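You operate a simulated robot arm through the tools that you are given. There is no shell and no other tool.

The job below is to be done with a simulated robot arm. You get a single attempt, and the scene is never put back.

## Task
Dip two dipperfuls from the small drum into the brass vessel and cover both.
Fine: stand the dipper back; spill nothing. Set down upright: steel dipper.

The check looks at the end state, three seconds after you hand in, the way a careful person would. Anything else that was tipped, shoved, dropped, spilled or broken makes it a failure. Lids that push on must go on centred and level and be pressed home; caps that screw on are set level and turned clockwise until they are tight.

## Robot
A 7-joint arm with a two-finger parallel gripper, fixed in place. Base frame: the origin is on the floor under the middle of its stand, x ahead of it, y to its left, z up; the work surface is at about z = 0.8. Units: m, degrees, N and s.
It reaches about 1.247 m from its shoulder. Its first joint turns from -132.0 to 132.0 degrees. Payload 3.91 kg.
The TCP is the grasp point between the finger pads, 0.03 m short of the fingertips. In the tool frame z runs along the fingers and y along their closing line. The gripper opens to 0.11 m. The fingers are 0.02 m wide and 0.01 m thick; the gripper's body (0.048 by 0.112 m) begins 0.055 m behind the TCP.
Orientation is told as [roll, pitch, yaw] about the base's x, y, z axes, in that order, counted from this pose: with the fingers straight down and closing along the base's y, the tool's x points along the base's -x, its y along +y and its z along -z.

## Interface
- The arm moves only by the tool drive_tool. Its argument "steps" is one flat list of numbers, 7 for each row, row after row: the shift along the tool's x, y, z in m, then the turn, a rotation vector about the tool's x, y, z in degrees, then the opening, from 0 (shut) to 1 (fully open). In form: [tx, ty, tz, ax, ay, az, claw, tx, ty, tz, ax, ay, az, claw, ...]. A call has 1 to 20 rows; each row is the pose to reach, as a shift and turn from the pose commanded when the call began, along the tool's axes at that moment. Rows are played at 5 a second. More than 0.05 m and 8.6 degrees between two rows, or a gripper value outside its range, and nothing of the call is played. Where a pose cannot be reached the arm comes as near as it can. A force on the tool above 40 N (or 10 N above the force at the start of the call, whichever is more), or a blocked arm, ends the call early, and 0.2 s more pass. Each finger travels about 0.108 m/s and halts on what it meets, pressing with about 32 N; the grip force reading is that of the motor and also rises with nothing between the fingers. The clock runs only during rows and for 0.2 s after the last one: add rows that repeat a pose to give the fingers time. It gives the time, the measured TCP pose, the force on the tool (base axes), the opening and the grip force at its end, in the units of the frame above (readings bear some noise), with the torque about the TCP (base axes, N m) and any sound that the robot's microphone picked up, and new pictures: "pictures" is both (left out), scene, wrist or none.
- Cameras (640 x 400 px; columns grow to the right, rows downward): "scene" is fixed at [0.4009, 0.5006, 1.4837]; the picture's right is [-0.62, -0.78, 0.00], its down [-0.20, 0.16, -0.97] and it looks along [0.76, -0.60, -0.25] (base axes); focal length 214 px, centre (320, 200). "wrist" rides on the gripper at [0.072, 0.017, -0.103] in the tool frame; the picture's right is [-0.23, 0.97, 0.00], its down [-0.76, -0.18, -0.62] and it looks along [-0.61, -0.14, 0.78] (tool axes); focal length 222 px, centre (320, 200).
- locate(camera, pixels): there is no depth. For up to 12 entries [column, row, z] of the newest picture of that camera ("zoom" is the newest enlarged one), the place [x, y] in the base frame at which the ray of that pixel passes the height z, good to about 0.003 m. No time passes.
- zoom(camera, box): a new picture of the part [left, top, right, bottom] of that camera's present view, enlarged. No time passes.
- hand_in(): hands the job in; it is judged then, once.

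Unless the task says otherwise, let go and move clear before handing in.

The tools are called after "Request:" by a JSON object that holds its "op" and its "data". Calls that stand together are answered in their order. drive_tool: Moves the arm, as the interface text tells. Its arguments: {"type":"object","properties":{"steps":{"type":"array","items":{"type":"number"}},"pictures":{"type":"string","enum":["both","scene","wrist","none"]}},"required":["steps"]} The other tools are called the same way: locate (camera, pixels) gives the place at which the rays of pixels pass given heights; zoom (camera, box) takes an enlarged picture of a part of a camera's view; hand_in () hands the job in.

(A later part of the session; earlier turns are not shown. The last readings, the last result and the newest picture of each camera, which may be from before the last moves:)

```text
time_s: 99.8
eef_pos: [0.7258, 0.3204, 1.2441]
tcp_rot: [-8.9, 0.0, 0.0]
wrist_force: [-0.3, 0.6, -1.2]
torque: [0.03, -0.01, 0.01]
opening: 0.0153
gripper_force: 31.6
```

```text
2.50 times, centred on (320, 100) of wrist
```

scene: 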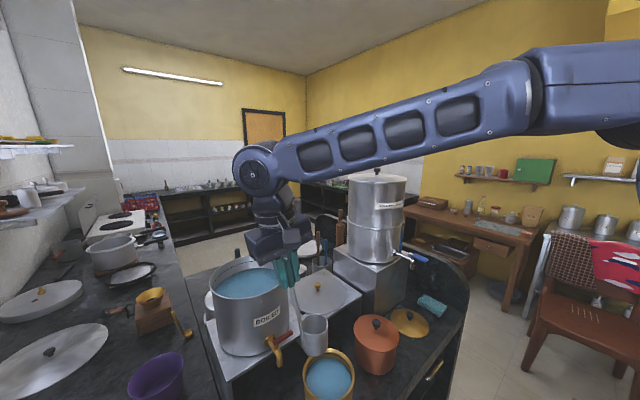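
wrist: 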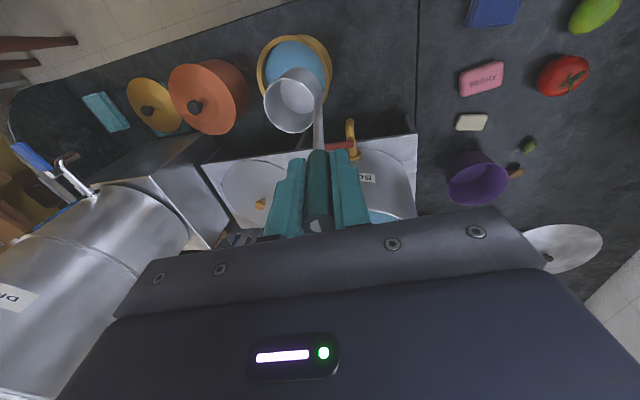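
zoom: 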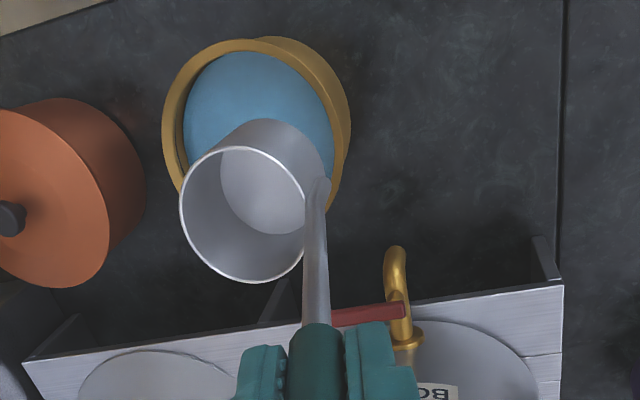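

The counter is clean and the cup is empty. I'll turn the dipper back to its original heading and bring it above its original spot.

Request:
{"op": "drive_tool", "data": {"steps": [0.0068, 0.0073, 0.0093, 0, -1.28, -8.08, 0, 0.0136, 0.0147, 0.0187, 0, -2.56, -16.16, 0, 0.0204, 0.022, 0.028, 0, -3.84, -24.25, 0, 0.0272, 0.0294, 0.0373, 0, -5.12, -32.33, 0, 0.034, 0.0367, 0.0466, 0, -6.4, -40.41, 0, 0.0408, 0.0441, 0.056, 0, -7.68, -48.49, 0, 0.0476, 0.0514, 0.0653, 0, -8.96, -56.57, 0, 0.0544, 0.0588, 0.0746, 0, -10.24, -64.65, 0, 0.0612, 0.0661, 0.0839, 0, -11.52, -72.74, 0, 0.068, 0.0735, 0.0933, 0, -12.8, -80.82, 0, 0.0748, 0.0808, 0.1026, 0, -14.08, -88.9, 0, 0.0748, 0.0808, 0.1026, 0, -14.08, -88.9, 0], "pictures": "both"}}

Request:
{"op": "zoom", "data": {"camera": "wrist", "box": [230, 40, 410, 240]}}

```text
time_s: 102.4
eef_pos: [0.6502, 0.3854, 1.1311]
tcp_rot: [-9.0, -0.1, 90.2]
wrist_force: [0.0, -0.7, -0.6]
torque: [0.02, 0.04, 0.01]
opening: 0.015
gripper_force: 32.8
```

scene: 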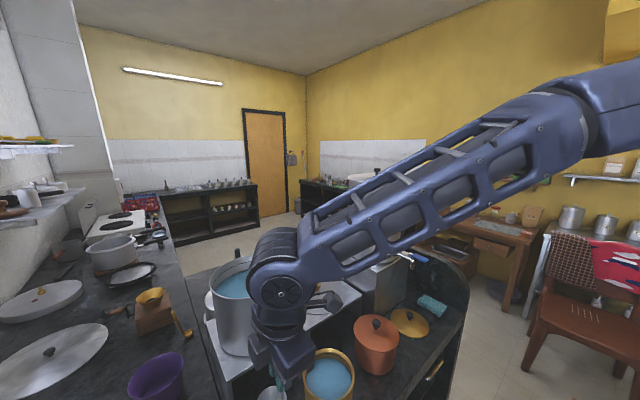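
wrist: 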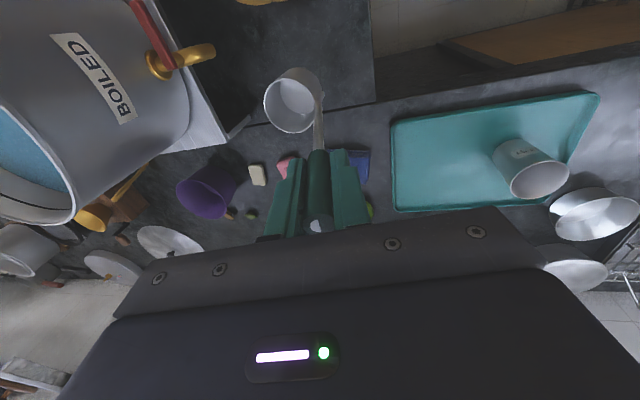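

```text
2.00 times, centred on (320, 140) of wrist
```

zoom: 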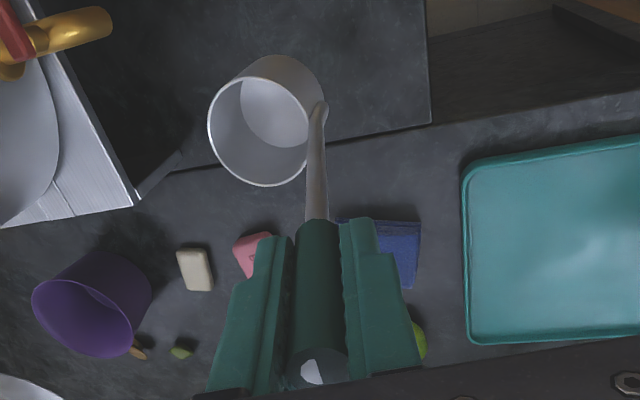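

The dipper hangs as it did at pickup. I'll lower it to about 1 cm above its original set-down height, then feel for contact.

Request:
{"op": "drive_tool", "data": {"steps": [0, 0.0062, 0.0395, 0, 0, 0, 0, 0, 0.0117, 0.0741, 0, 0, 0, 0, 0, 0.0156, 0.0988, 0, 0, 0, 0, 0, 0.0172, 0.1087, 0, 0, 0, 0, 0, 0.0172, 0.1087, 0, 0, 0, 0], "pictures": "wrist"}}

Request:
{"op": "drive_tool", "data": {"steps": [0, 0.0005, 0.003, 0, 0, 0, 0, 0, 0.0009, 0.0059, 0, 0, 0, 0, 0, 0.0009, 0.0059, 0, 0, 0, 0], "pictures": "none"}}

```text
time_s: 103.6
eef_pos: [0.6502, 0.3841, 1.0221]
tcp_rot: [-8.9, 0.0, 90.0]
wrist_force: [0.6, -0.2, -0.3]
torque: [0.03, 0.07, -0.04]
opening: 0.0152
gripper_force: 32.8
```

wrist: 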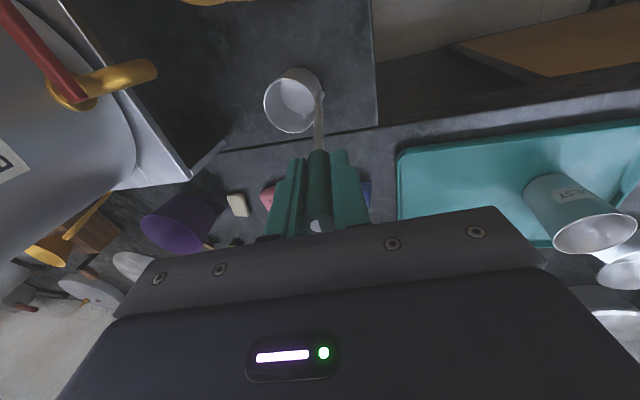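

```text
time_s: 104.4
eef_pos: [0.6501, 0.3849, 1.0155]
tcp_rot: [-9.1, -0.1, 90.1]
wrist_force: [-6.6, -3.6, 19.2]
torque: [-0.3, -0.1, -0.11]
opening: 0.0155
gripper_force: 31.7
```

Contact came at TCP z≈1.0155 (19 N), so the dipper slid about 4 mm in the grip. I'll zoom in to check that the cup sits flat before releasing.

Request:
{"op": "drive_tool", "data": {"steps": [0, -0.0002, -0.0015, 0, 0, 0, 0, 0, -0.0002, -0.0015, 0, 0, 0, 0], "pictures": "wrist"}}

Request:
{"op": "zoom", "data": {"camera": "wrist", "box": [240, 50, 380, 240]}}

```text
time_s: 105.0
eef_pos: [0.6507, 0.384, 1.0173]
tcp_rot: [-9.1, 0.0, 90.0]
wrist_force: [-0.1, 1.5, 3.1]
torque: [0.57, -0.18, 0.12]
opening: 0.0153
gripper_force: 32.0
```

wrist: 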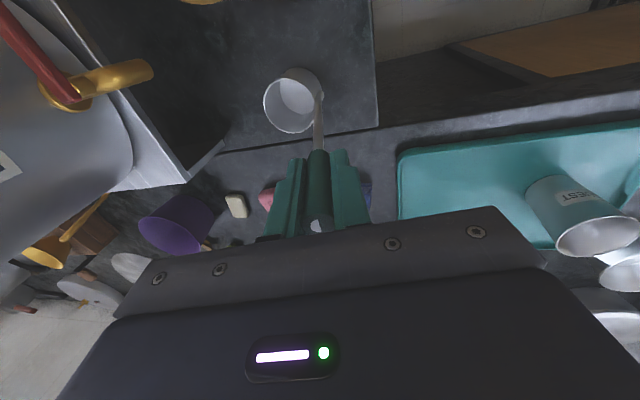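

```text
2.11 times, centred on (310, 145) of wrist
```

zoom: 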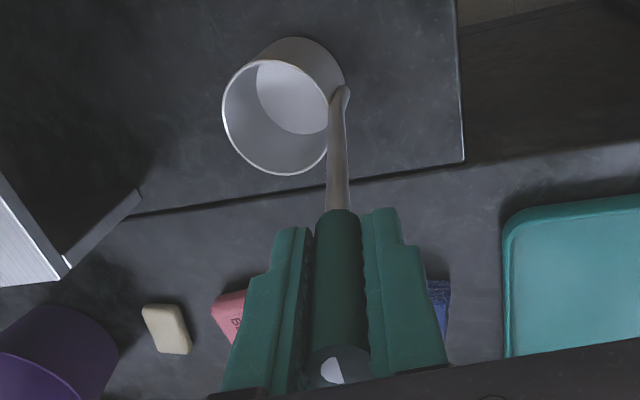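

The cup has swung about 2° toward -y in the grip compared with pickup (rim centre row 101 vs 108). I'll raise 3 mm, rotate 2° back so it's level, and lower again.

Request:
{"op": "drive_tool", "data": {"steps": [0, -0.0005, -0.003, 0, 0, 0, 0, 0, -0.0005, -0.003, 0, -1, 0, 0, 0, -0.0005, -0.003, 0, -2, 0, 0, 0, -0.0005, -0.003, 0, -2, 0, 0], "pictures": "wrist"}}

Request:
{"op": "zoom", "data": {"camera": "wrist", "box": [240, 50, 380, 240]}}

```text
time_s: 106.0
eef_pos: [0.6507, 0.3846, 1.0188]
tcp_rot: [-8.9, -2.0, 90.4]
wrist_force: [0.5, 0.2, -0.4]
torque: [0.01, 0.08, -0.01]
opening: 0.0148
gripper_force: 31.9
```

wrist: 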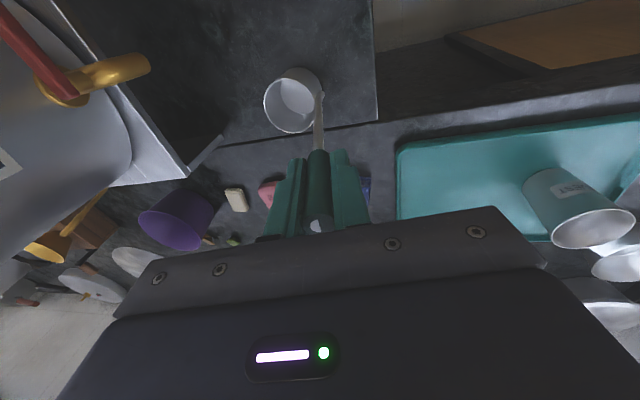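

```text
2.11 times, centred on (310, 145) of wrist
```

zoom: 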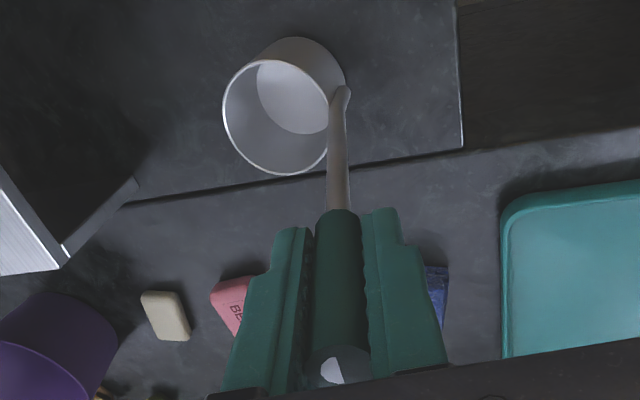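

Request:
{"op": "drive_tool", "data": {"steps": [0, 0.0002, 0.001, 0, 0, 0, 0, 0, 0.0003, 0.002, 0, 0, 0, 0, 0, 0.0003, 0.002, 0, 0, 0, 0], "pictures": "none"}}

Request:
{"op": "drive_tool", "data": {"steps": [0, 0.0001, 0.001, 0, 0, 0, 0, 0, 0.0001, 0.001, 0, 0, 0, 0], "pictures": "none"}}

```text
time_s: 106.8
eef_pos: [0.6488, 0.3848, 1.0179]
tcp_rot: [-8.9, -2.0, 90.4]
wrist_force: [0.3, 0.7, -1.0]
torque: [0.02, 0.04, -0.01]
opening: 0.0153
gripper_force: 32.1
```

```text
time_s: 107.4
eef_pos: [0.6489, 0.3848, 1.0156]
tcp_rot: [-9.0, -1.9, 90.4]
wrist_force: [0.4, 0.0, 1.1]
torque: [-0.02, -0.02, -0.02]
opening: 0.0153
gripper_force: 31.8
```

Request:
{"op": "drive_tool", "data": {"steps": [0, 0.0001, 0.0007, 0, 0, 0, 0, 0, 0.0001, 0.0007, 0, 0, 0, 0], "pictures": "none"}}

Request:
{"op": "drive_tool", "data": {"steps": [0, 0.0001, 0.0007, 0, 0, 0, 0, 0, 0.0001, 0.0007, 0, 0, 0, 0], "pictures": "wrist"}}

```text
time_s: 108.0
eef_pos: [0.6499, 0.3854, 1.0157]
tcp_rot: [-9.0, -2.1, 90.5]
wrist_force: [-3.4, -0.1, 9.1]
torque: [-0.09, -0.05, -0.01]
opening: 0.0152
gripper_force: 31.8
```

```text
time_s: 108.6
eef_pos: [0.6504, 0.3836, 1.0163]
tcp_rot: [-9.0, -1.9, 90.4]
wrist_force: [-5.5, 1.8, 20.7]
torque: [-0.05, -0.19, 0.03]
opening: 0.0152
gripper_force: 32.1
```

wrist: 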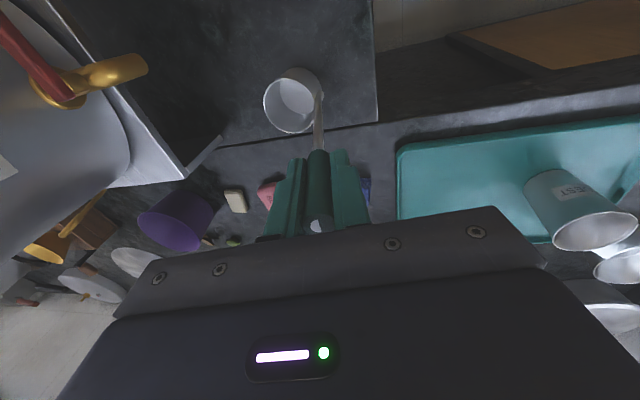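

The dipper now sits flat with near-zero twist (20 N press, torque small). I'll ease off 1 mm and open the fingers gently.

Request:
{"op": "drive_tool", "data": {"steps": [0, -0.0002, -0.0011, 0, 0, 0, 0, 0, -0.0002, -0.0011, 0, 0, 0, 0, 0, -0.0002, -0.0011, 0, 0, 0, 0.15, 0, -0.0002, -0.0011, 0, 0, 0, 0.2, 0, -0.0002, -0.0011, 0, 0, 0, 0.3, 0, -0.0002, -0.0011, 0, 0, 0, 0.45, 0, -0.0002, -0.0011, 0, 0, 0, 0.6, 0, -0.0002, -0.0011, 0, 0, 0, 0.6], "pictures": "both"}}

Request:
{"op": "zoom", "data": {"camera": "wrist", "box": [240, 50, 380, 240]}}

```text
time_s: 110.4
eef_pos: [0.6508, 0.3833, 1.0167]
tcp_rot: [-9.0, -2.0, 90.4]
wrist_force: [-0.1, 0.6, -0.4]
torque: [0.0, -0.01, -0.02]
opening: 0.0659
gripper_force: 0.0
```

scene: 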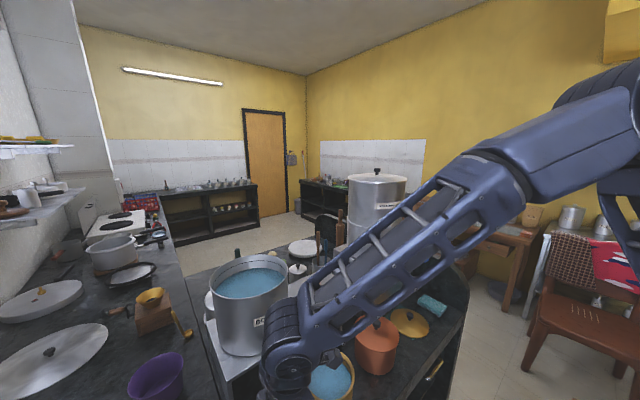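
wrist: 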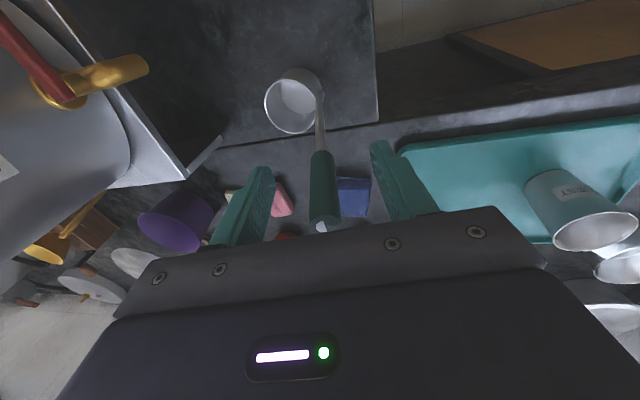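

```text
2.11 times, centred on (310, 145) of wrist
```

zoom: 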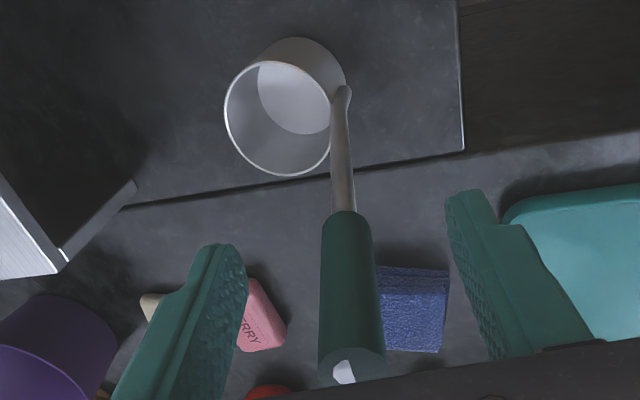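

The dipper stands on its own. I'll withdraw straight back along the tool axis and check it.

Request:
{"op": "drive_tool", "data": {"steps": [0, 0, -0.02, 0, 0, 0, 0.6, 0, 0, -0.05, 0, 0, 0, 0.6, 0, 0, -0.09, 0, 0, 0, 0.7, 0, 0, -0.135, 0, 0, 0, 0.8, 0, 0, -0.18, 0, 0, 0, 0.8, 0, 0, -0.22, 0, 0, 0, 0.8, 0, 0, -0.22, 0, 0, 0, 0.8], "pictures": "both"}}

Request:
{"op": "zoom", "data": {"camera": "wrist", "box": [240, 30, 360, 150]}}

```text
time_s: 112.0
eef_pos: [0.6182, 0.3767, 1.2362]
tcp_rot: [-9.0, -2.0, 90.4]
wrist_force: [-0.3, -1.0, -0.3]
torque: [-0.01, -0.02, 0.01]
opening: 0.0879
gripper_force: 0.0
```

scene: 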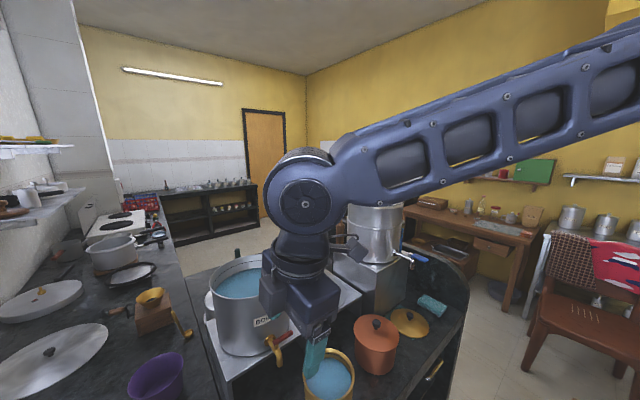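
wrist: 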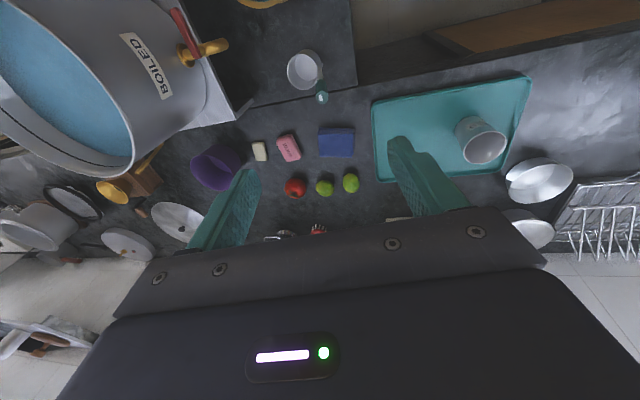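

```text
3.33 times, centred on (300, 90) of wrist
```

zoom: 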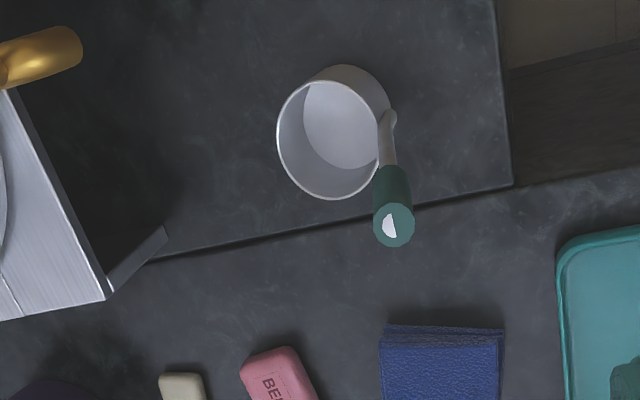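

The dipper stands upright on its spot. Now I'll straighten the wrist (undo tilt, then yaw) and travel toward the drum lid on the stand.

Request:
{"op": "drive_tool", "data": {"steps": [0, 0, -0.015, -4.5, 1, 0, 0.8, 0, 0, -0.03, -9, 2, 0, 0.8, 0, 0, -0.03, -9, 2, 0, 0.8], "pictures": "none"}}

Request:
{"op": "drive_tool", "data": {"steps": [0.0295, -0.0331, 0.0, 0, 0, 8.2, 0.8, 0.0591, -0.0662, 0.0, 0, 0, 16.4, 0.8, 0.0886, -0.0993, 0.0, 0, 0, 24.5, 0.8, 0.1182, -0.1324, 0.0, 0, 0, 32.7, 0.8, 0.1477, -0.1655, 0.0, 0, 0, 40.9, 0.7, 0.1773, -0.1985, 0.0, 0, 0, 49.1, 0.7, 0.2068, -0.2316, 0.0, 0, 0, 57.3, 0.6, 0.2364, -0.2647, 0.0, 0, 0, 65.5, 0.6, 0.2659, -0.2978, 0.0, 0, 0, 73.6, 0.6, 0.2955, -0.3309, 0.01, 0, 0, 81.8, 0.6, 0.325, -0.364, 0.02, 0, 0, 90, 0.6, 0.325, -0.364, 0.02, 0, 0, 90, 0.6], "pictures": "both"}}

```text
time_s: 112.8
eef_pos: [0.6124, 0.3774, 1.2631]
tcp_rot: [0.0, -0.1, 90.2]
wrist_force: [0.5, 0.2, -0.2]
torque: [-0.01, -0.01, 0.01]
opening: 0.088
gripper_force: 0.1
```

```text
time_s: 115.4
eef_pos: [0.9776, 0.0547, 1.2395]
tcp_rot: [0.1, 0.0, 0.1]
wrist_force: [-0.6, 0.5, 0.2]
torque: [0.01, -0.06, 0.01]
opening: 0.0658
gripper_force: 0.2
```

scene: 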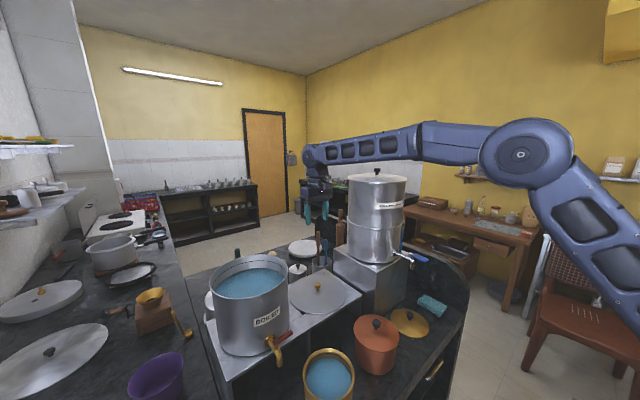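
wrist: 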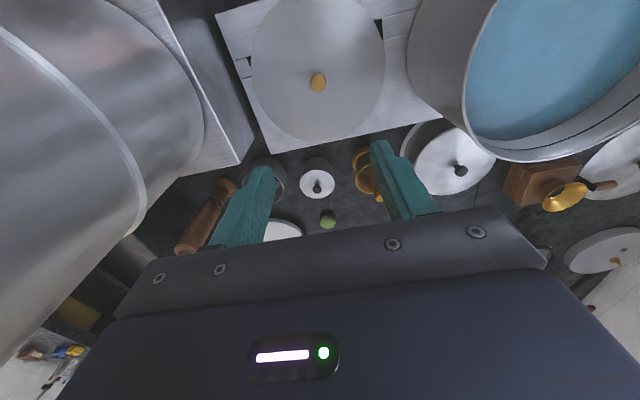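

Request:
{"op": "locate", "data": {"camera": "wrist", "pixels": [[318.5, 80.5, 0.94], [318.5, 80.5, 0.945], [318.5, 84, 0.94]]}}

Request:
{"op": "drive_tool", "data": {"steps": [-0.002, -0.002, 0.045, 0, 0, 0, 0.6, -0.004, -0.003, 0.09, 0, 0, 0, 0.6, -0.005, -0.004, 0.135, 0, 0, 0, 0.6, -0.005, -0.004, 0.18, 0, 0, 0, 0.6, -0.005, -0.004, 0.22, 0, 0, 0, 0.6, -0.005, -0.004, 0.235, 0, 0, 0, 0.6, -0.005, -0.004, 0.235, 0, 0, 0, 0.6], "pictures": "both"}}

Request:
{"op": "zoom", "data": {"camera": "wrist", "box": [220, 80, 420, 240]}}

```text
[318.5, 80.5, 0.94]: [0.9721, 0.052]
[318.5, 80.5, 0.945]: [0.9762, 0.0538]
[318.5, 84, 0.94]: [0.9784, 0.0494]
```

```text
time_s: 117.0
eef_pos: [0.9817, 0.0479, 1.007]
tcp_rot: [0.0, -0.1, 0.2]
wrist_force: [-1.3, 0.3, 0.2]
torque: [0.01, -0.01, 0.02]
opening: 0.0661
gripper_force: 0.1
```

scene: 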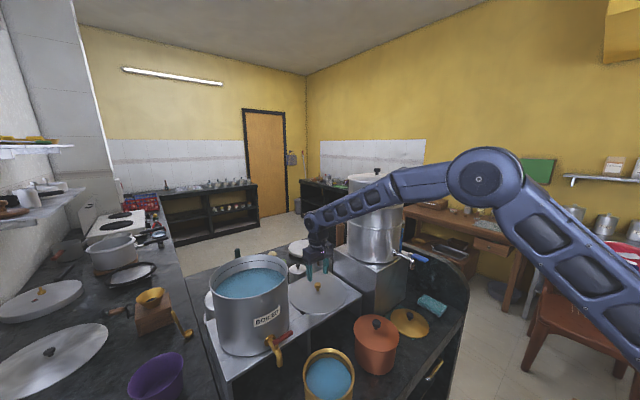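
wrist: 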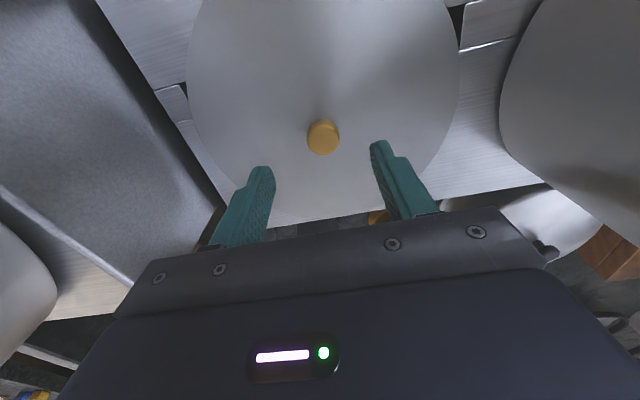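

```text
2.50 times, centred on (320, 160) of wrist
```

zoom: 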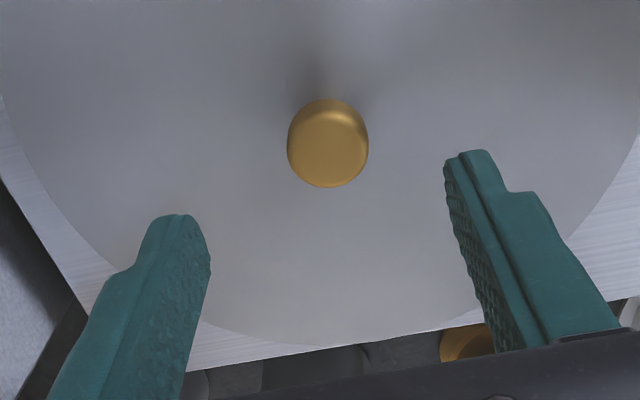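

The knob at (323,138) is nearly centred between the fingers. I'll nudge 3 mm, lower to grasp height and close.

Request:
{"op": "drive_tool", "data": {"steps": [0, 0.002, 0.02, 0, 0, 0, 0.6, 0, 0.003, 0.035, 0, 0, 0, 0.6, 0, 0.003, 0.044, 0, 0, 0, 0.6, 0, 0.003, 0.0465, 0, 0, 0, 0.45, 0, 0.003, 0.0465, 0, 0, 0, 0.2, 0, 0.003, 0.0465, 0, 0, 0, 0, 0, 0.003, 0.0465, 0, 0, 0, 0, 0, 0.003, 0.0465, 0, 0, 0, 0], "pictures": "wrist"}}

```text
time_s: 118.8
eef_pos: [0.9815, 0.0518, 0.9605]
tcp_rot: [0.0, 0.0, 0.2]
wrist_force: [-0.1, 0.1, 0.0]
torque: [-0.01, 0.02, 0.02]
opening: 0.0253
gripper_force: 31.8
```

wrist: 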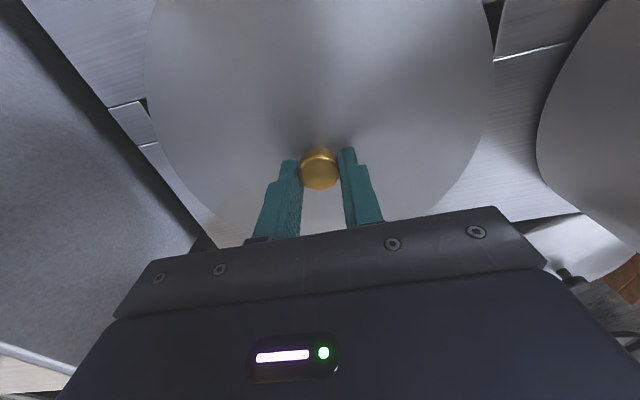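

Gripped again. I'll lift the lid to z≈1.22 and carry it back over the drum.

Request:
{"op": "drive_tool", "data": {"steps": [0, 0, -0.01, 0, 0, 0, 0, 0, 0, -0.04, 0, 0, 0, 0, 0, 0, -0.085, 0, 0, 0, 0, 0, 0, -0.13, 0, 0, 0, 0, 0, 0, -0.175, 0, 0, 0, 0, 0, 0, -0.22, 0, 0, 0, 0, 0, 0.005, -0.255, 0, 0, 0, 0, 0, 0.04, -0.26, 0, 0, 0, 0, 0, 0.085, -0.26, 0, 0, 0, 0, 0, 0.13, -0.26, 0, 0, 0, 0, 0, 0.175, -0.26, 0, 0, 0, 0, 0, 0.215, -0.26, 0, 0, 0, 0, 0, 0.245, -0.26, 0, 0, 0, 0, 0, 0.2555, -0.26, 0, 0, 0, 0, 0, 0.2555, -0.26, 0, 0, 0, 0], "pictures": "both"}}

Request:
{"op": "zoom", "data": {"camera": "scene", "box": [190, 215, 310, 315]}}

```text
time_s: 122.0
eef_pos: [0.9808, 0.3084, 1.2213]
tcp_rot: [-0.1, 0.0, 0.3]
wrist_force: [0.1, 0.0, -1.4]
torque: [-0.02, -0.02, 0.0]
opening: 0.0251
gripper_force: 32.2
```

scene: 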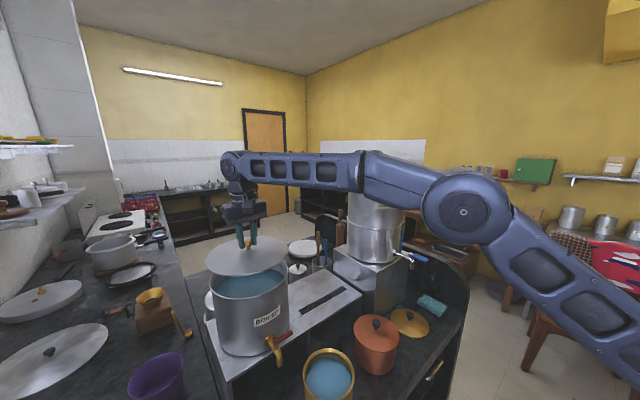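
wrist: 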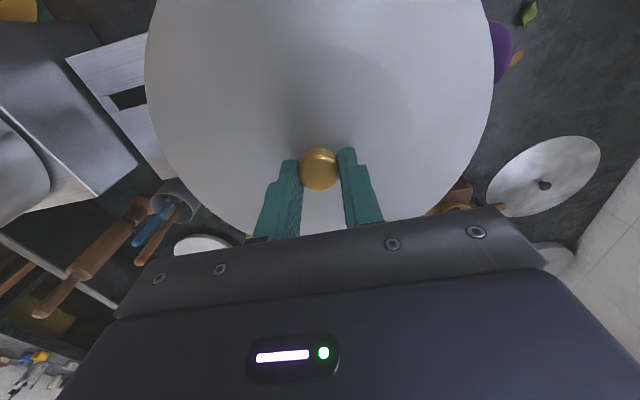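

```text
4.00 times, centred on (250, 265) of scene
```

zoom: 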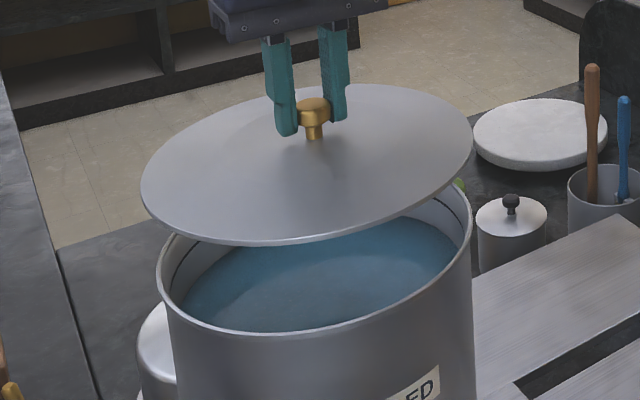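

The lid is level and centred over the drum, matching its original position within about 1 mm. I'll lower it close to the rim and then seat it in small steps.

Request:
{"op": "drive_tool", "data": {"steps": [-0.0005, -0.001, 0.02, 0, 0, 0, 0, -0.0005, -0.001, 0.04, 0, 0, 0, 0, -0.0005, -0.001, 0.055, 0, 0, 0, 0, -0.0005, -0.001, 0.06, 0, 0, 0, 0, -0.0005, -0.001, 0.06, 0, 0, 0, 0], "pictures": "scene"}}

Request:
{"op": "drive_tool", "data": {"steps": [0, 0, 0.0015, 0, 0, 0, 0, 0, 0, 0.003, 0, 0, 0, 0, 0, 0, 0.003, 0, 0, 0, 0], "pictures": "none"}}

Request:
{"op": "zoom", "data": {"camera": "scene", "box": [190, 235, 310, 335]}}

```text
time_s: 123.2
eef_pos: [0.982, 0.3068, 1.1617]
tcp_rot: [0.0, 0.0, 0.2]
wrist_force: [0.3, -0.3, -1.7]
torque: [0.01, 0.01, -0.01]
opening: 0.0248
gripper_force: 31.3
```

scene: 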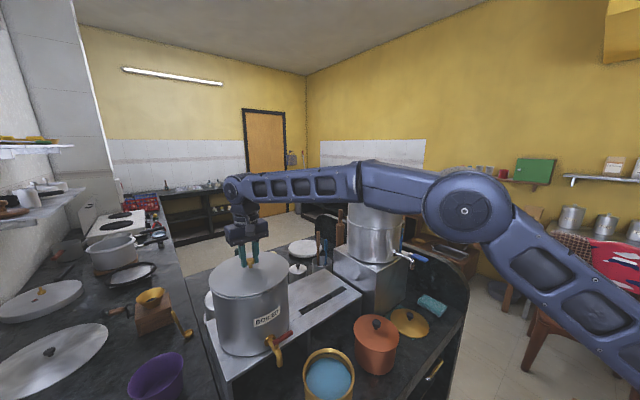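

```text
time_s: 124.0
eef_pos: [0.9807, 0.306, 1.1585]
tcp_rot: [0.0, 0.0, 0.1]
wrist_force: [0.2, -0.4, -1.4]
torque: [0.02, 0.04, -0.01]
opening: 0.025
gripper_force: 31.8
```

```text
4.00 times, centred on (250, 285) of scene
```

zoom: 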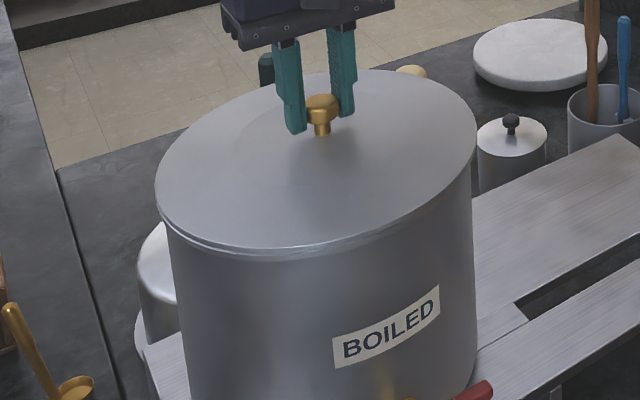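

The lid sits just above the rim, centred. I'll keep lowering in small steps, watching for contact.

Request:
{"op": "drive_tool", "data": {"steps": [0, 0, 0.001, 0, 0, 0, 0, 0, 0, 0.002, 0, 0, 0, 0, 0, 0, 0.002, 0, 0, 0, 0], "pictures": "none"}}

Request:
{"op": "drive_tool", "data": {"steps": [0, 0, 0.001, 0, 0, 0, 0, 0, 0, 0.0015, 0, 0, 0, 0, 0, 0, 0.0015, 0, 0, 0, 0], "pictures": "scene"}}

Request:
{"op": "zoom", "data": {"camera": "scene", "box": [190, 235, 310, 335]}}

```text
time_s: 124.8
eef_pos: [0.9817, 0.3059, 1.1561]
tcp_rot: [0.0, 0.0, 0.1]
wrist_force: [0.4, 0.0, -1.4]
torque: [0.01, 0.01, 0.0]
opening: 0.0253
gripper_force: 31.9
```

```text
time_s: 125.6
eef_pos: [0.9822, 0.3054, 1.155]
tcp_rot: [0.0, -0.1, 0.3]
wrist_force: [2.6, -3.1, 9.7]
torque: [-0.07, 0.09, 0.04]
opening: 0.0252
gripper_force: 31.8
```

scene: 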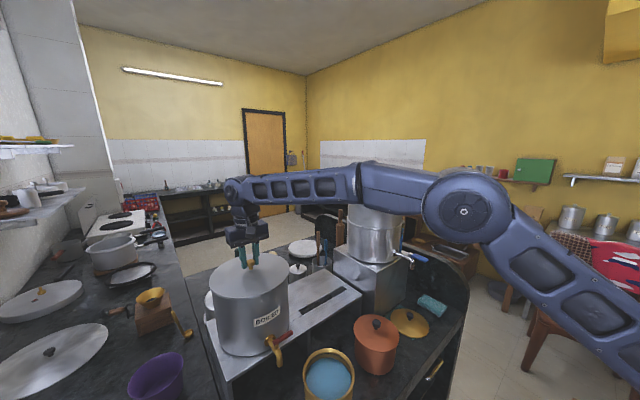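

```text
4.00 times, centred on (250, 285) of scene
```

zoom: 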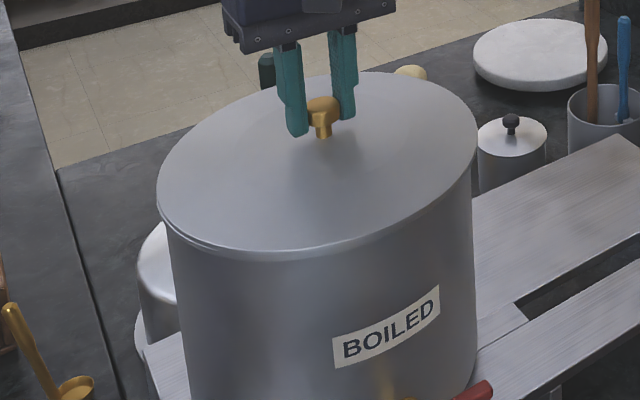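

Contact at z≈1.155 (9.7 N), exactly the originally seated height. I'll press down with roughly 30 N to make sure it's home.

Request:
{"op": "drive_tool", "data": {"steps": [0, 0, 0.001, 0, 0, 0, 0, 0, 0, 0.002, 0, 0, 0, 0, 0, 0, 0.0025, 0, 0, 0, 0, 0, 0, 0.0025, 0, 0, 0, 0], "pictures": "scene"}}

Request:
{"op": "zoom", "data": {"camera": "scene", "box": [190, 235, 310, 335]}}

```text
time_s: 126.5
eef_pos: [0.9813, 0.3093, 1.1564]
tcp_rot: [0.2, -0.4, 0.3]
wrist_force: [6.7, 11.1, 9.3]
torque: [0.29, 0.04, 0.01]
opening: 0.0252
gripper_force: 32.3
heard: snap
stopped in row 4: the force on the tool passed its limit at 40 N (the readings are from after the stop); the commanded pose is now the measured one
```

scene: 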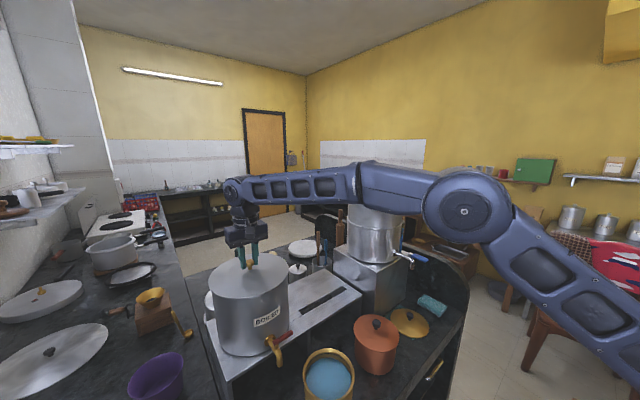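

```text
4.00 times, centred on (250, 285) of scene
```

zoom: 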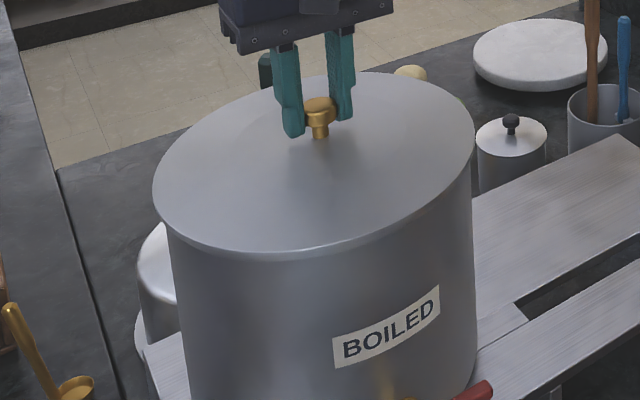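

I heard a snap and the lid is back at its original place (edges at px 208 and 288, the same as at the start). I'll release it and rise.

Request:
{"op": "drive_tool", "data": {"steps": [0, 0, 0, 0, 0, 0, 0.3, 0, 0, 0, 0, 0, 0, 0.5, 0, 0, 0, 0, 0, 0, 0.6, 0, 0, -0.03, 0, 0, 0, 0.6, 0, 0, -0.07, 0, 0, 0, 0.6, 0, 0, -0.115, 0, 0, 0, 0.6, 0, 0, -0.115, 0, 0, 0, 0.6], "pictures": "both"}}

Request:
{"op": "zoom", "data": {"camera": "scene", "box": [190, 235, 310, 335]}}

Request:
{"op": "zoom", "data": {"camera": "wrist", "box": [160, 0, 480, 240]}}

```text
time_s: 128.1
eef_pos: [0.9819, 0.3051, 1.2708]
tcp_rot: [0.0, -0.2, 0.1]
wrist_force: [0.4, -0.1, 0.4]
torque: [-0.02, 0.03, -0.01]
opening: 0.0658
gripper_force: 0.1
```

scene: 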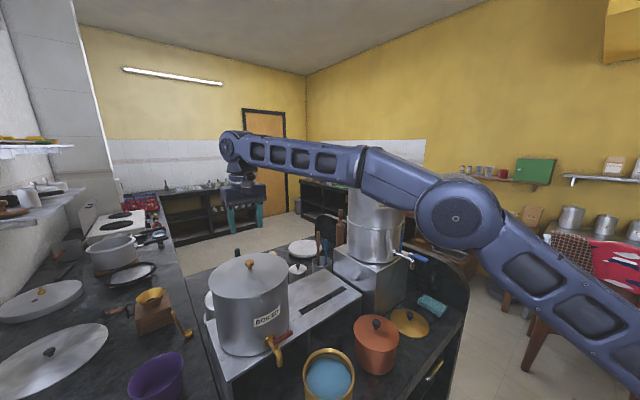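
wrist: 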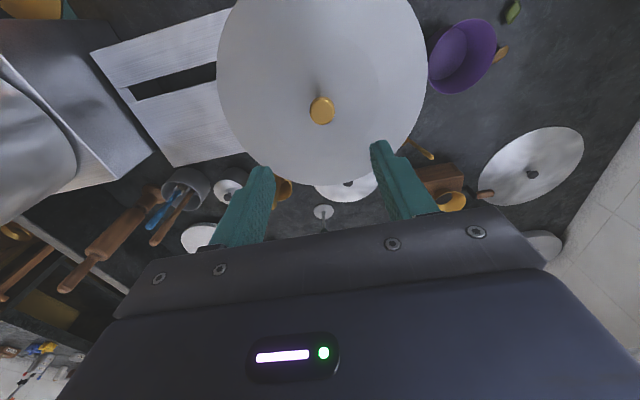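

```text
4.00 times, centred on (250, 285) of scene
```

zoom: 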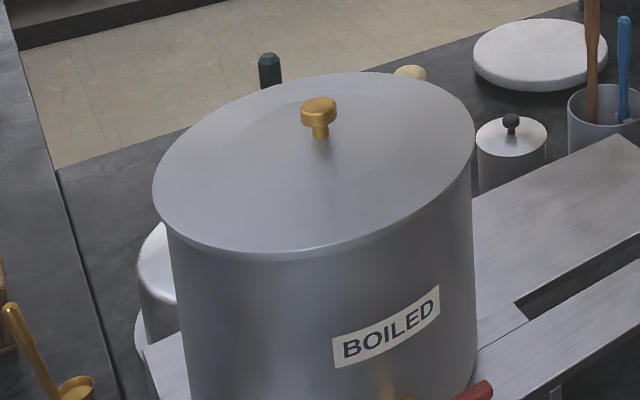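

```text
1.67 times, centred on (320, 120) of wrist
```

zoom: 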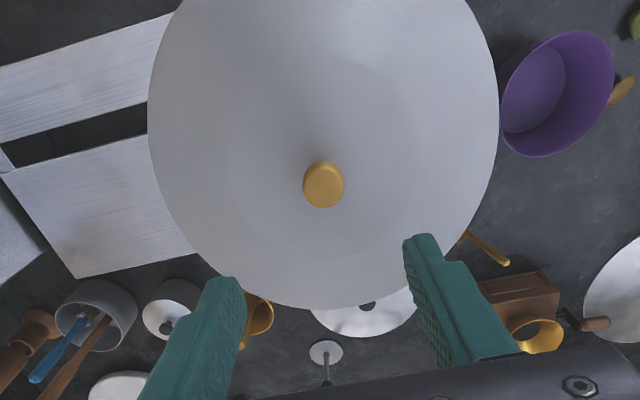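

The BOILED drum is closed, with the lid edges and knob at the same pixels as at the start. Now I'll back away and go to view the brass lid near (0.72,-0.21).

Request:
{"op": "drive_tool", "data": {"steps": [0.04, -0.0117, 0, 0, 0, 0, 0.6, 0.08, -0.0233, 0, 0, 0, 0, 0.8, 0.12, -0.035, 0, 0, 0, 0, 0.8, 0.16, -0.0467, 0, 0, 0, 0, 0.8, 0.2, -0.0583, 0, 0, 0, 0, 0.8, 0.24, -0.07, 0, 0, 0, 0, 0.8, 0.28, -0.0817, 0, 0, 0, 0, 0.8, 0.32, -0.0933, 0, 0, 0, 0, 0.8, 0.36, -0.105, 0, 0, 0, 0, 0.8, 0.366, -0.145, 0.012, 0, 0, 0, 0.8, 0.372, -0.185, 0.024, 0, 0, 0, 0.8, 0.378, -0.225, 0.036, 0, 0, 0, 0.8, 0.384, -0.265, 0.048, 0, 0, 0, 0.8, 0.39, -0.305, 0.06, 0, 0, 0, 0.8, 0.396, -0.345, 0.072, 0, 0, 0, 0.8, 0.402, -0.385, 0.084, 0, 0, 0, 0.8, 0.408, -0.425, 0.096, 0, 0, 0, 0.8, 0.414, -0.465, 0.108, 0, 0, 0, 0.8, 0.42, -0.505, 0.12, 0, 0, 0, 0.8, 0.42, -0.505, 0.12, 0, 0, 0, 0.8], "pictures": "both"}}

Request:
{"op": "zoom", "data": {"camera": "wrist", "box": [180, 20, 460, 220]}}

```text
time_s: 132.3
eef_pos: [0.5638, -0.2008, 1.1481]
tcp_rot: [0.2, -0.3, 0.2]
wrist_force: [0.0, -0.1, -0.5]
torque: [0.01, -0.03, 0.0]
opening: 0.0879
gripper_force: 0.0
```

scene: 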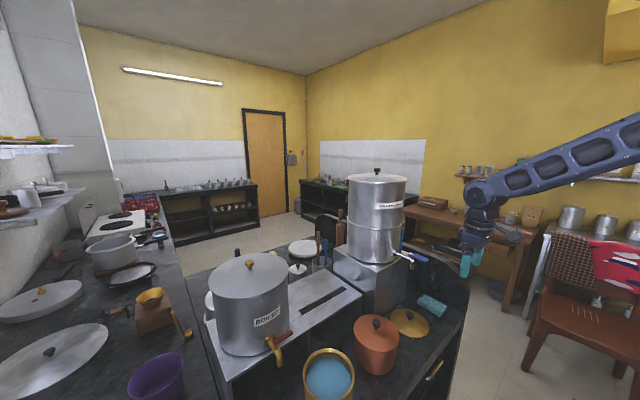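
wrist: 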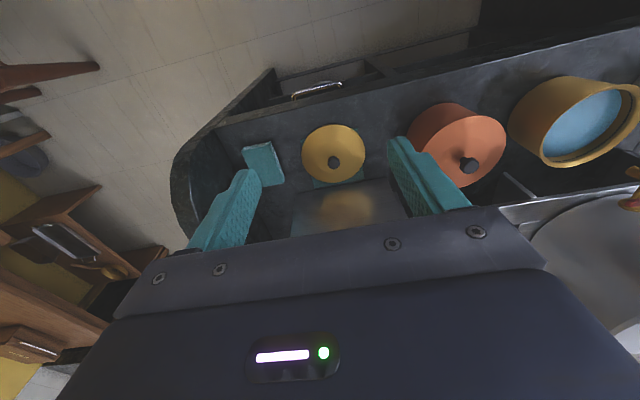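

```text
2.00 times, centred on (320, 120) of wrist
```

zoom: 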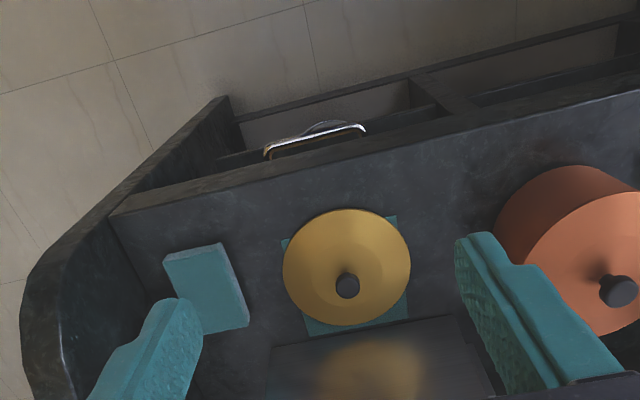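

Request:
{"op": "locate", "data": {"camera": "wrist", "pixels": [[333.5, 163.5, 0.82], [333.5, 163.5, 0.84], [333.5, 163.5, 0.86], [333.5, 154, 0.8], [333.5, 154, 0.81], [333.5, 154, 0.82], [302, 154, 0.81], [365.5, 151, 0.81], [333, 124.5, 0.81], [334, 183.5, 0.81], [468, 165, 0.95], [568, 85, 0.89]]}}

Request:
{"op": "zoom", "data": {"camera": "scene", "box": [340, 270, 460, 370]}}

```text
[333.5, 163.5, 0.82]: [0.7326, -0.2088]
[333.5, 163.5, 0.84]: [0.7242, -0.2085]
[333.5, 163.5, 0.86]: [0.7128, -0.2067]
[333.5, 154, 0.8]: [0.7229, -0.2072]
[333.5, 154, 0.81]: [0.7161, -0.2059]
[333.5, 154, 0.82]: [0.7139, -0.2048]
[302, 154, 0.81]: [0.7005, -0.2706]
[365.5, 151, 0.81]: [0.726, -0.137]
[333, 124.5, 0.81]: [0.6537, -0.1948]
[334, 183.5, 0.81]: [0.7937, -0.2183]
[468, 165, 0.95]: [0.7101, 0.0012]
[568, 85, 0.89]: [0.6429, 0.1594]
```

```text
4.00 times, centred on (400, 320) of scene
```

zoom: 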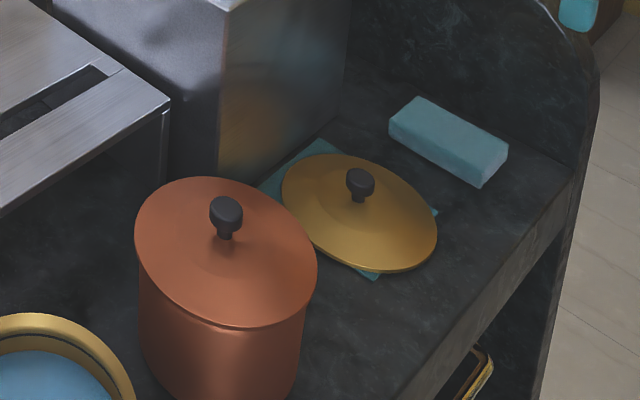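

The brass lid is about 0.138 m across with its knob near (0.727,-0.208,0.834). The DRINKING tap at about (0.77,-0.26) is close, so I'll approach with the hand leaning 20° back toward the robot.

Request:
{"op": "drive_tool", "data": {"steps": [-0.02, -0.0014, 0.029, 0, -4, 0, 0.8, -0.04, -0.0028, 0.058, 0, -8, 0, 0.8, -0.06, -0.0042, 0.087, 0, -12, 0, 0.8, -0.08, -0.0056, 0.116, 0, -16, 0, 0.7, -0.101, -0.007, 0.145, 0, -20, 0, 0.6, -0.101, -0.007, 0.145, 0, -20, 0, 0.6], "pictures": "both"}}

Request:
{"op": "zoom", "data": {"camera": "wrist", "box": [220, 20, 420, 200]}}

```text
time_s: 133.7
eef_pos: [0.6656, -0.2066, 1.0017]
tcp_rot: [0.1, -20.3, 0.2]
wrist_force: [0.1, 0.8, -0.3]
torque: [-0.01, -0.02, 0.0]
opening: 0.0658
gripper_force: 0.1
```

scene: 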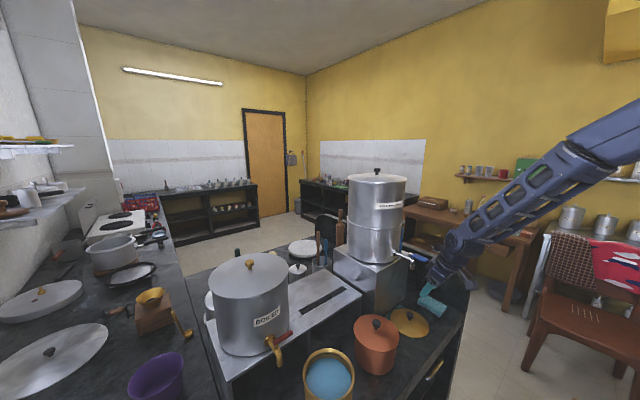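
wrist: 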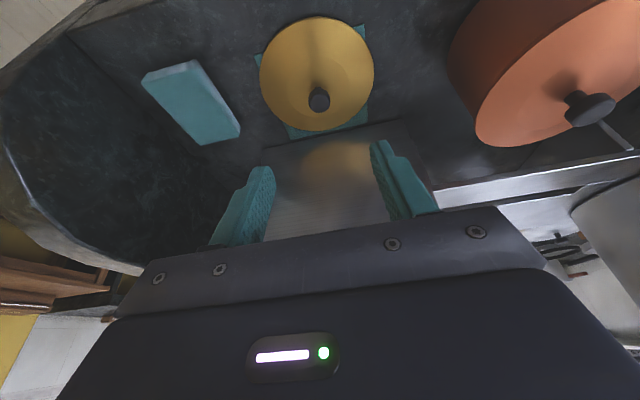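

```text
2.22 times, centred on (320, 110) of wrist
```

zoom: 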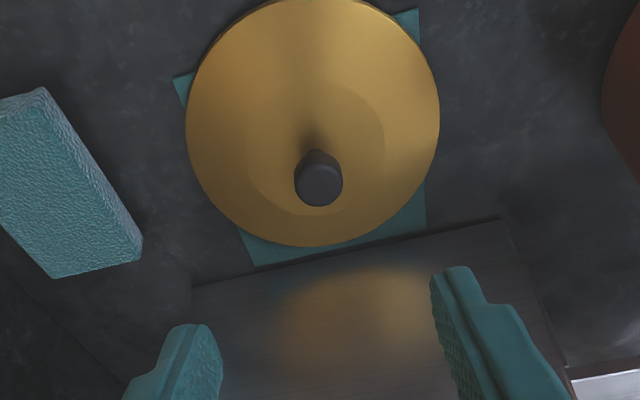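

Request:
{"op": "locate", "data": {"camera": "wrist", "pixels": [[319.5, 104, 0.83], [319.5, 104, 0.84], [319.5, 104, 0.85], [316.8, 75, 0.81], [316.8, 75, 0.82], [260, 68, 0.81], [374, 65, 0.81], [317, 131, 0.81], [318, 16, 0.81]]}}

Request:
{"op": "zoom", "data": {"camera": "scene", "box": [370, 240, 470, 350]}}

```text
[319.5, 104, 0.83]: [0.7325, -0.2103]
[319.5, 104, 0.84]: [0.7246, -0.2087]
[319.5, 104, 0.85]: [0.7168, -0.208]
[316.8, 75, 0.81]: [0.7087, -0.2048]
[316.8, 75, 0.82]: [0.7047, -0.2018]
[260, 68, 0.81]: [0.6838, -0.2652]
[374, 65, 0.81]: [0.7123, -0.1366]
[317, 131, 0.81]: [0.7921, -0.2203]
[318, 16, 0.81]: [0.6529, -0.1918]
```

```text
3.64 times, centred on (420, 295) of scene
```

zoom: 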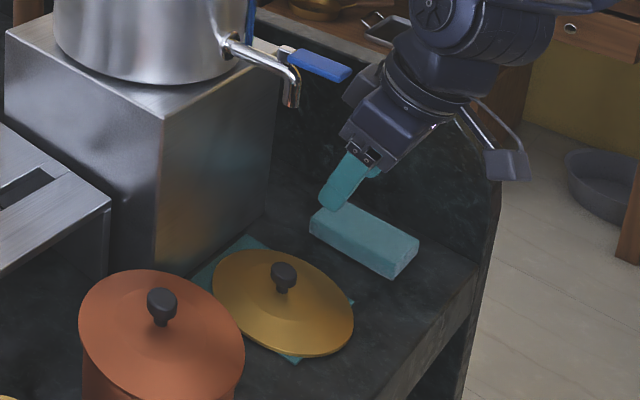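

The knob's top is near (0.7225,-0.2085,0.843). I'll move most of the way down along the tool axis and check the alignment.

Request:
{"op": "drive_tool", "data": {"steps": [0.001, -0.0005, 0.04, 0, 0, 0, 0.6, 0.002, -0.001, 0.08, 0, 0, 0, 0.6, 0.003, -0.0015, 0.11, 0, 0, 0, 0.6, 0.003, -0.0015, 0.11, 0, 0, 0, 0.6], "pictures": "both"}}

Request:
{"op": "zoom", "data": {"camera": "wrist", "box": [220, 60, 420, 240]}}

Request:
{"op": "zoom", "data": {"camera": "scene", "box": [370, 240, 470, 350]}}

```text
time_s: 134.7
eef_pos: [0.7018, -0.2079, 0.8991]
tcp_rot: [0.1, -20.3, 0.1]
wrist_force: [0.6, -0.4, -0.1]
torque: [0.0, 0.0, -0.02]
opening: 0.066
gripper_force: 0.1
```

scene: 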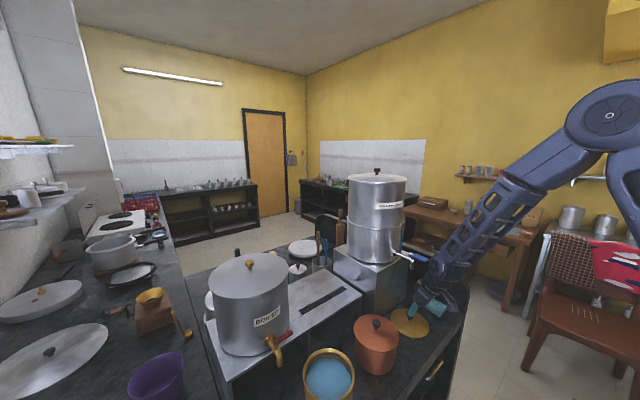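
wrist: 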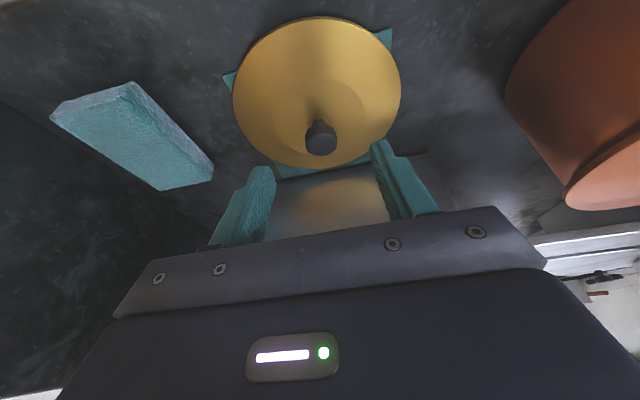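

```text
2.22 times, centred on (320, 150) of wrist
```

zoom: 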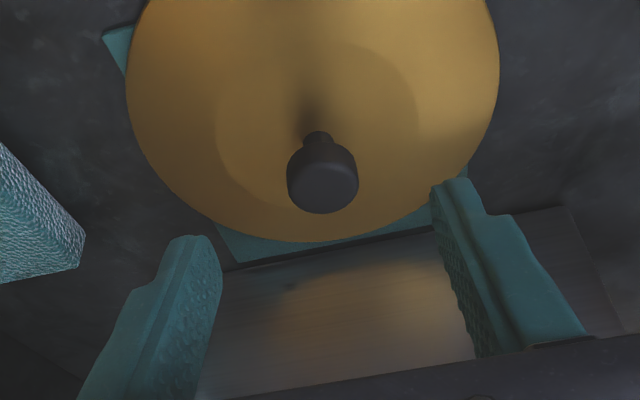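

```text
3.64 times, centred on (420, 295) of scene
```

zoom: 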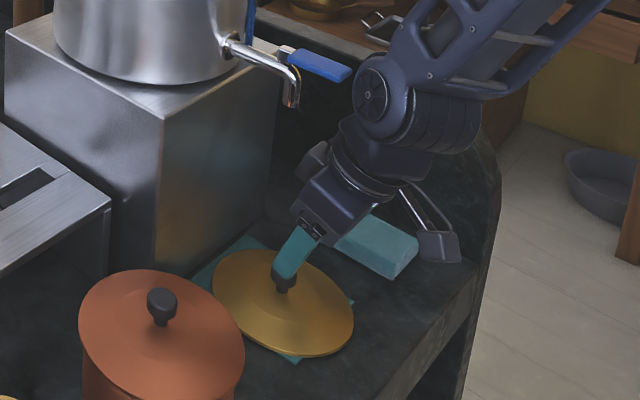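

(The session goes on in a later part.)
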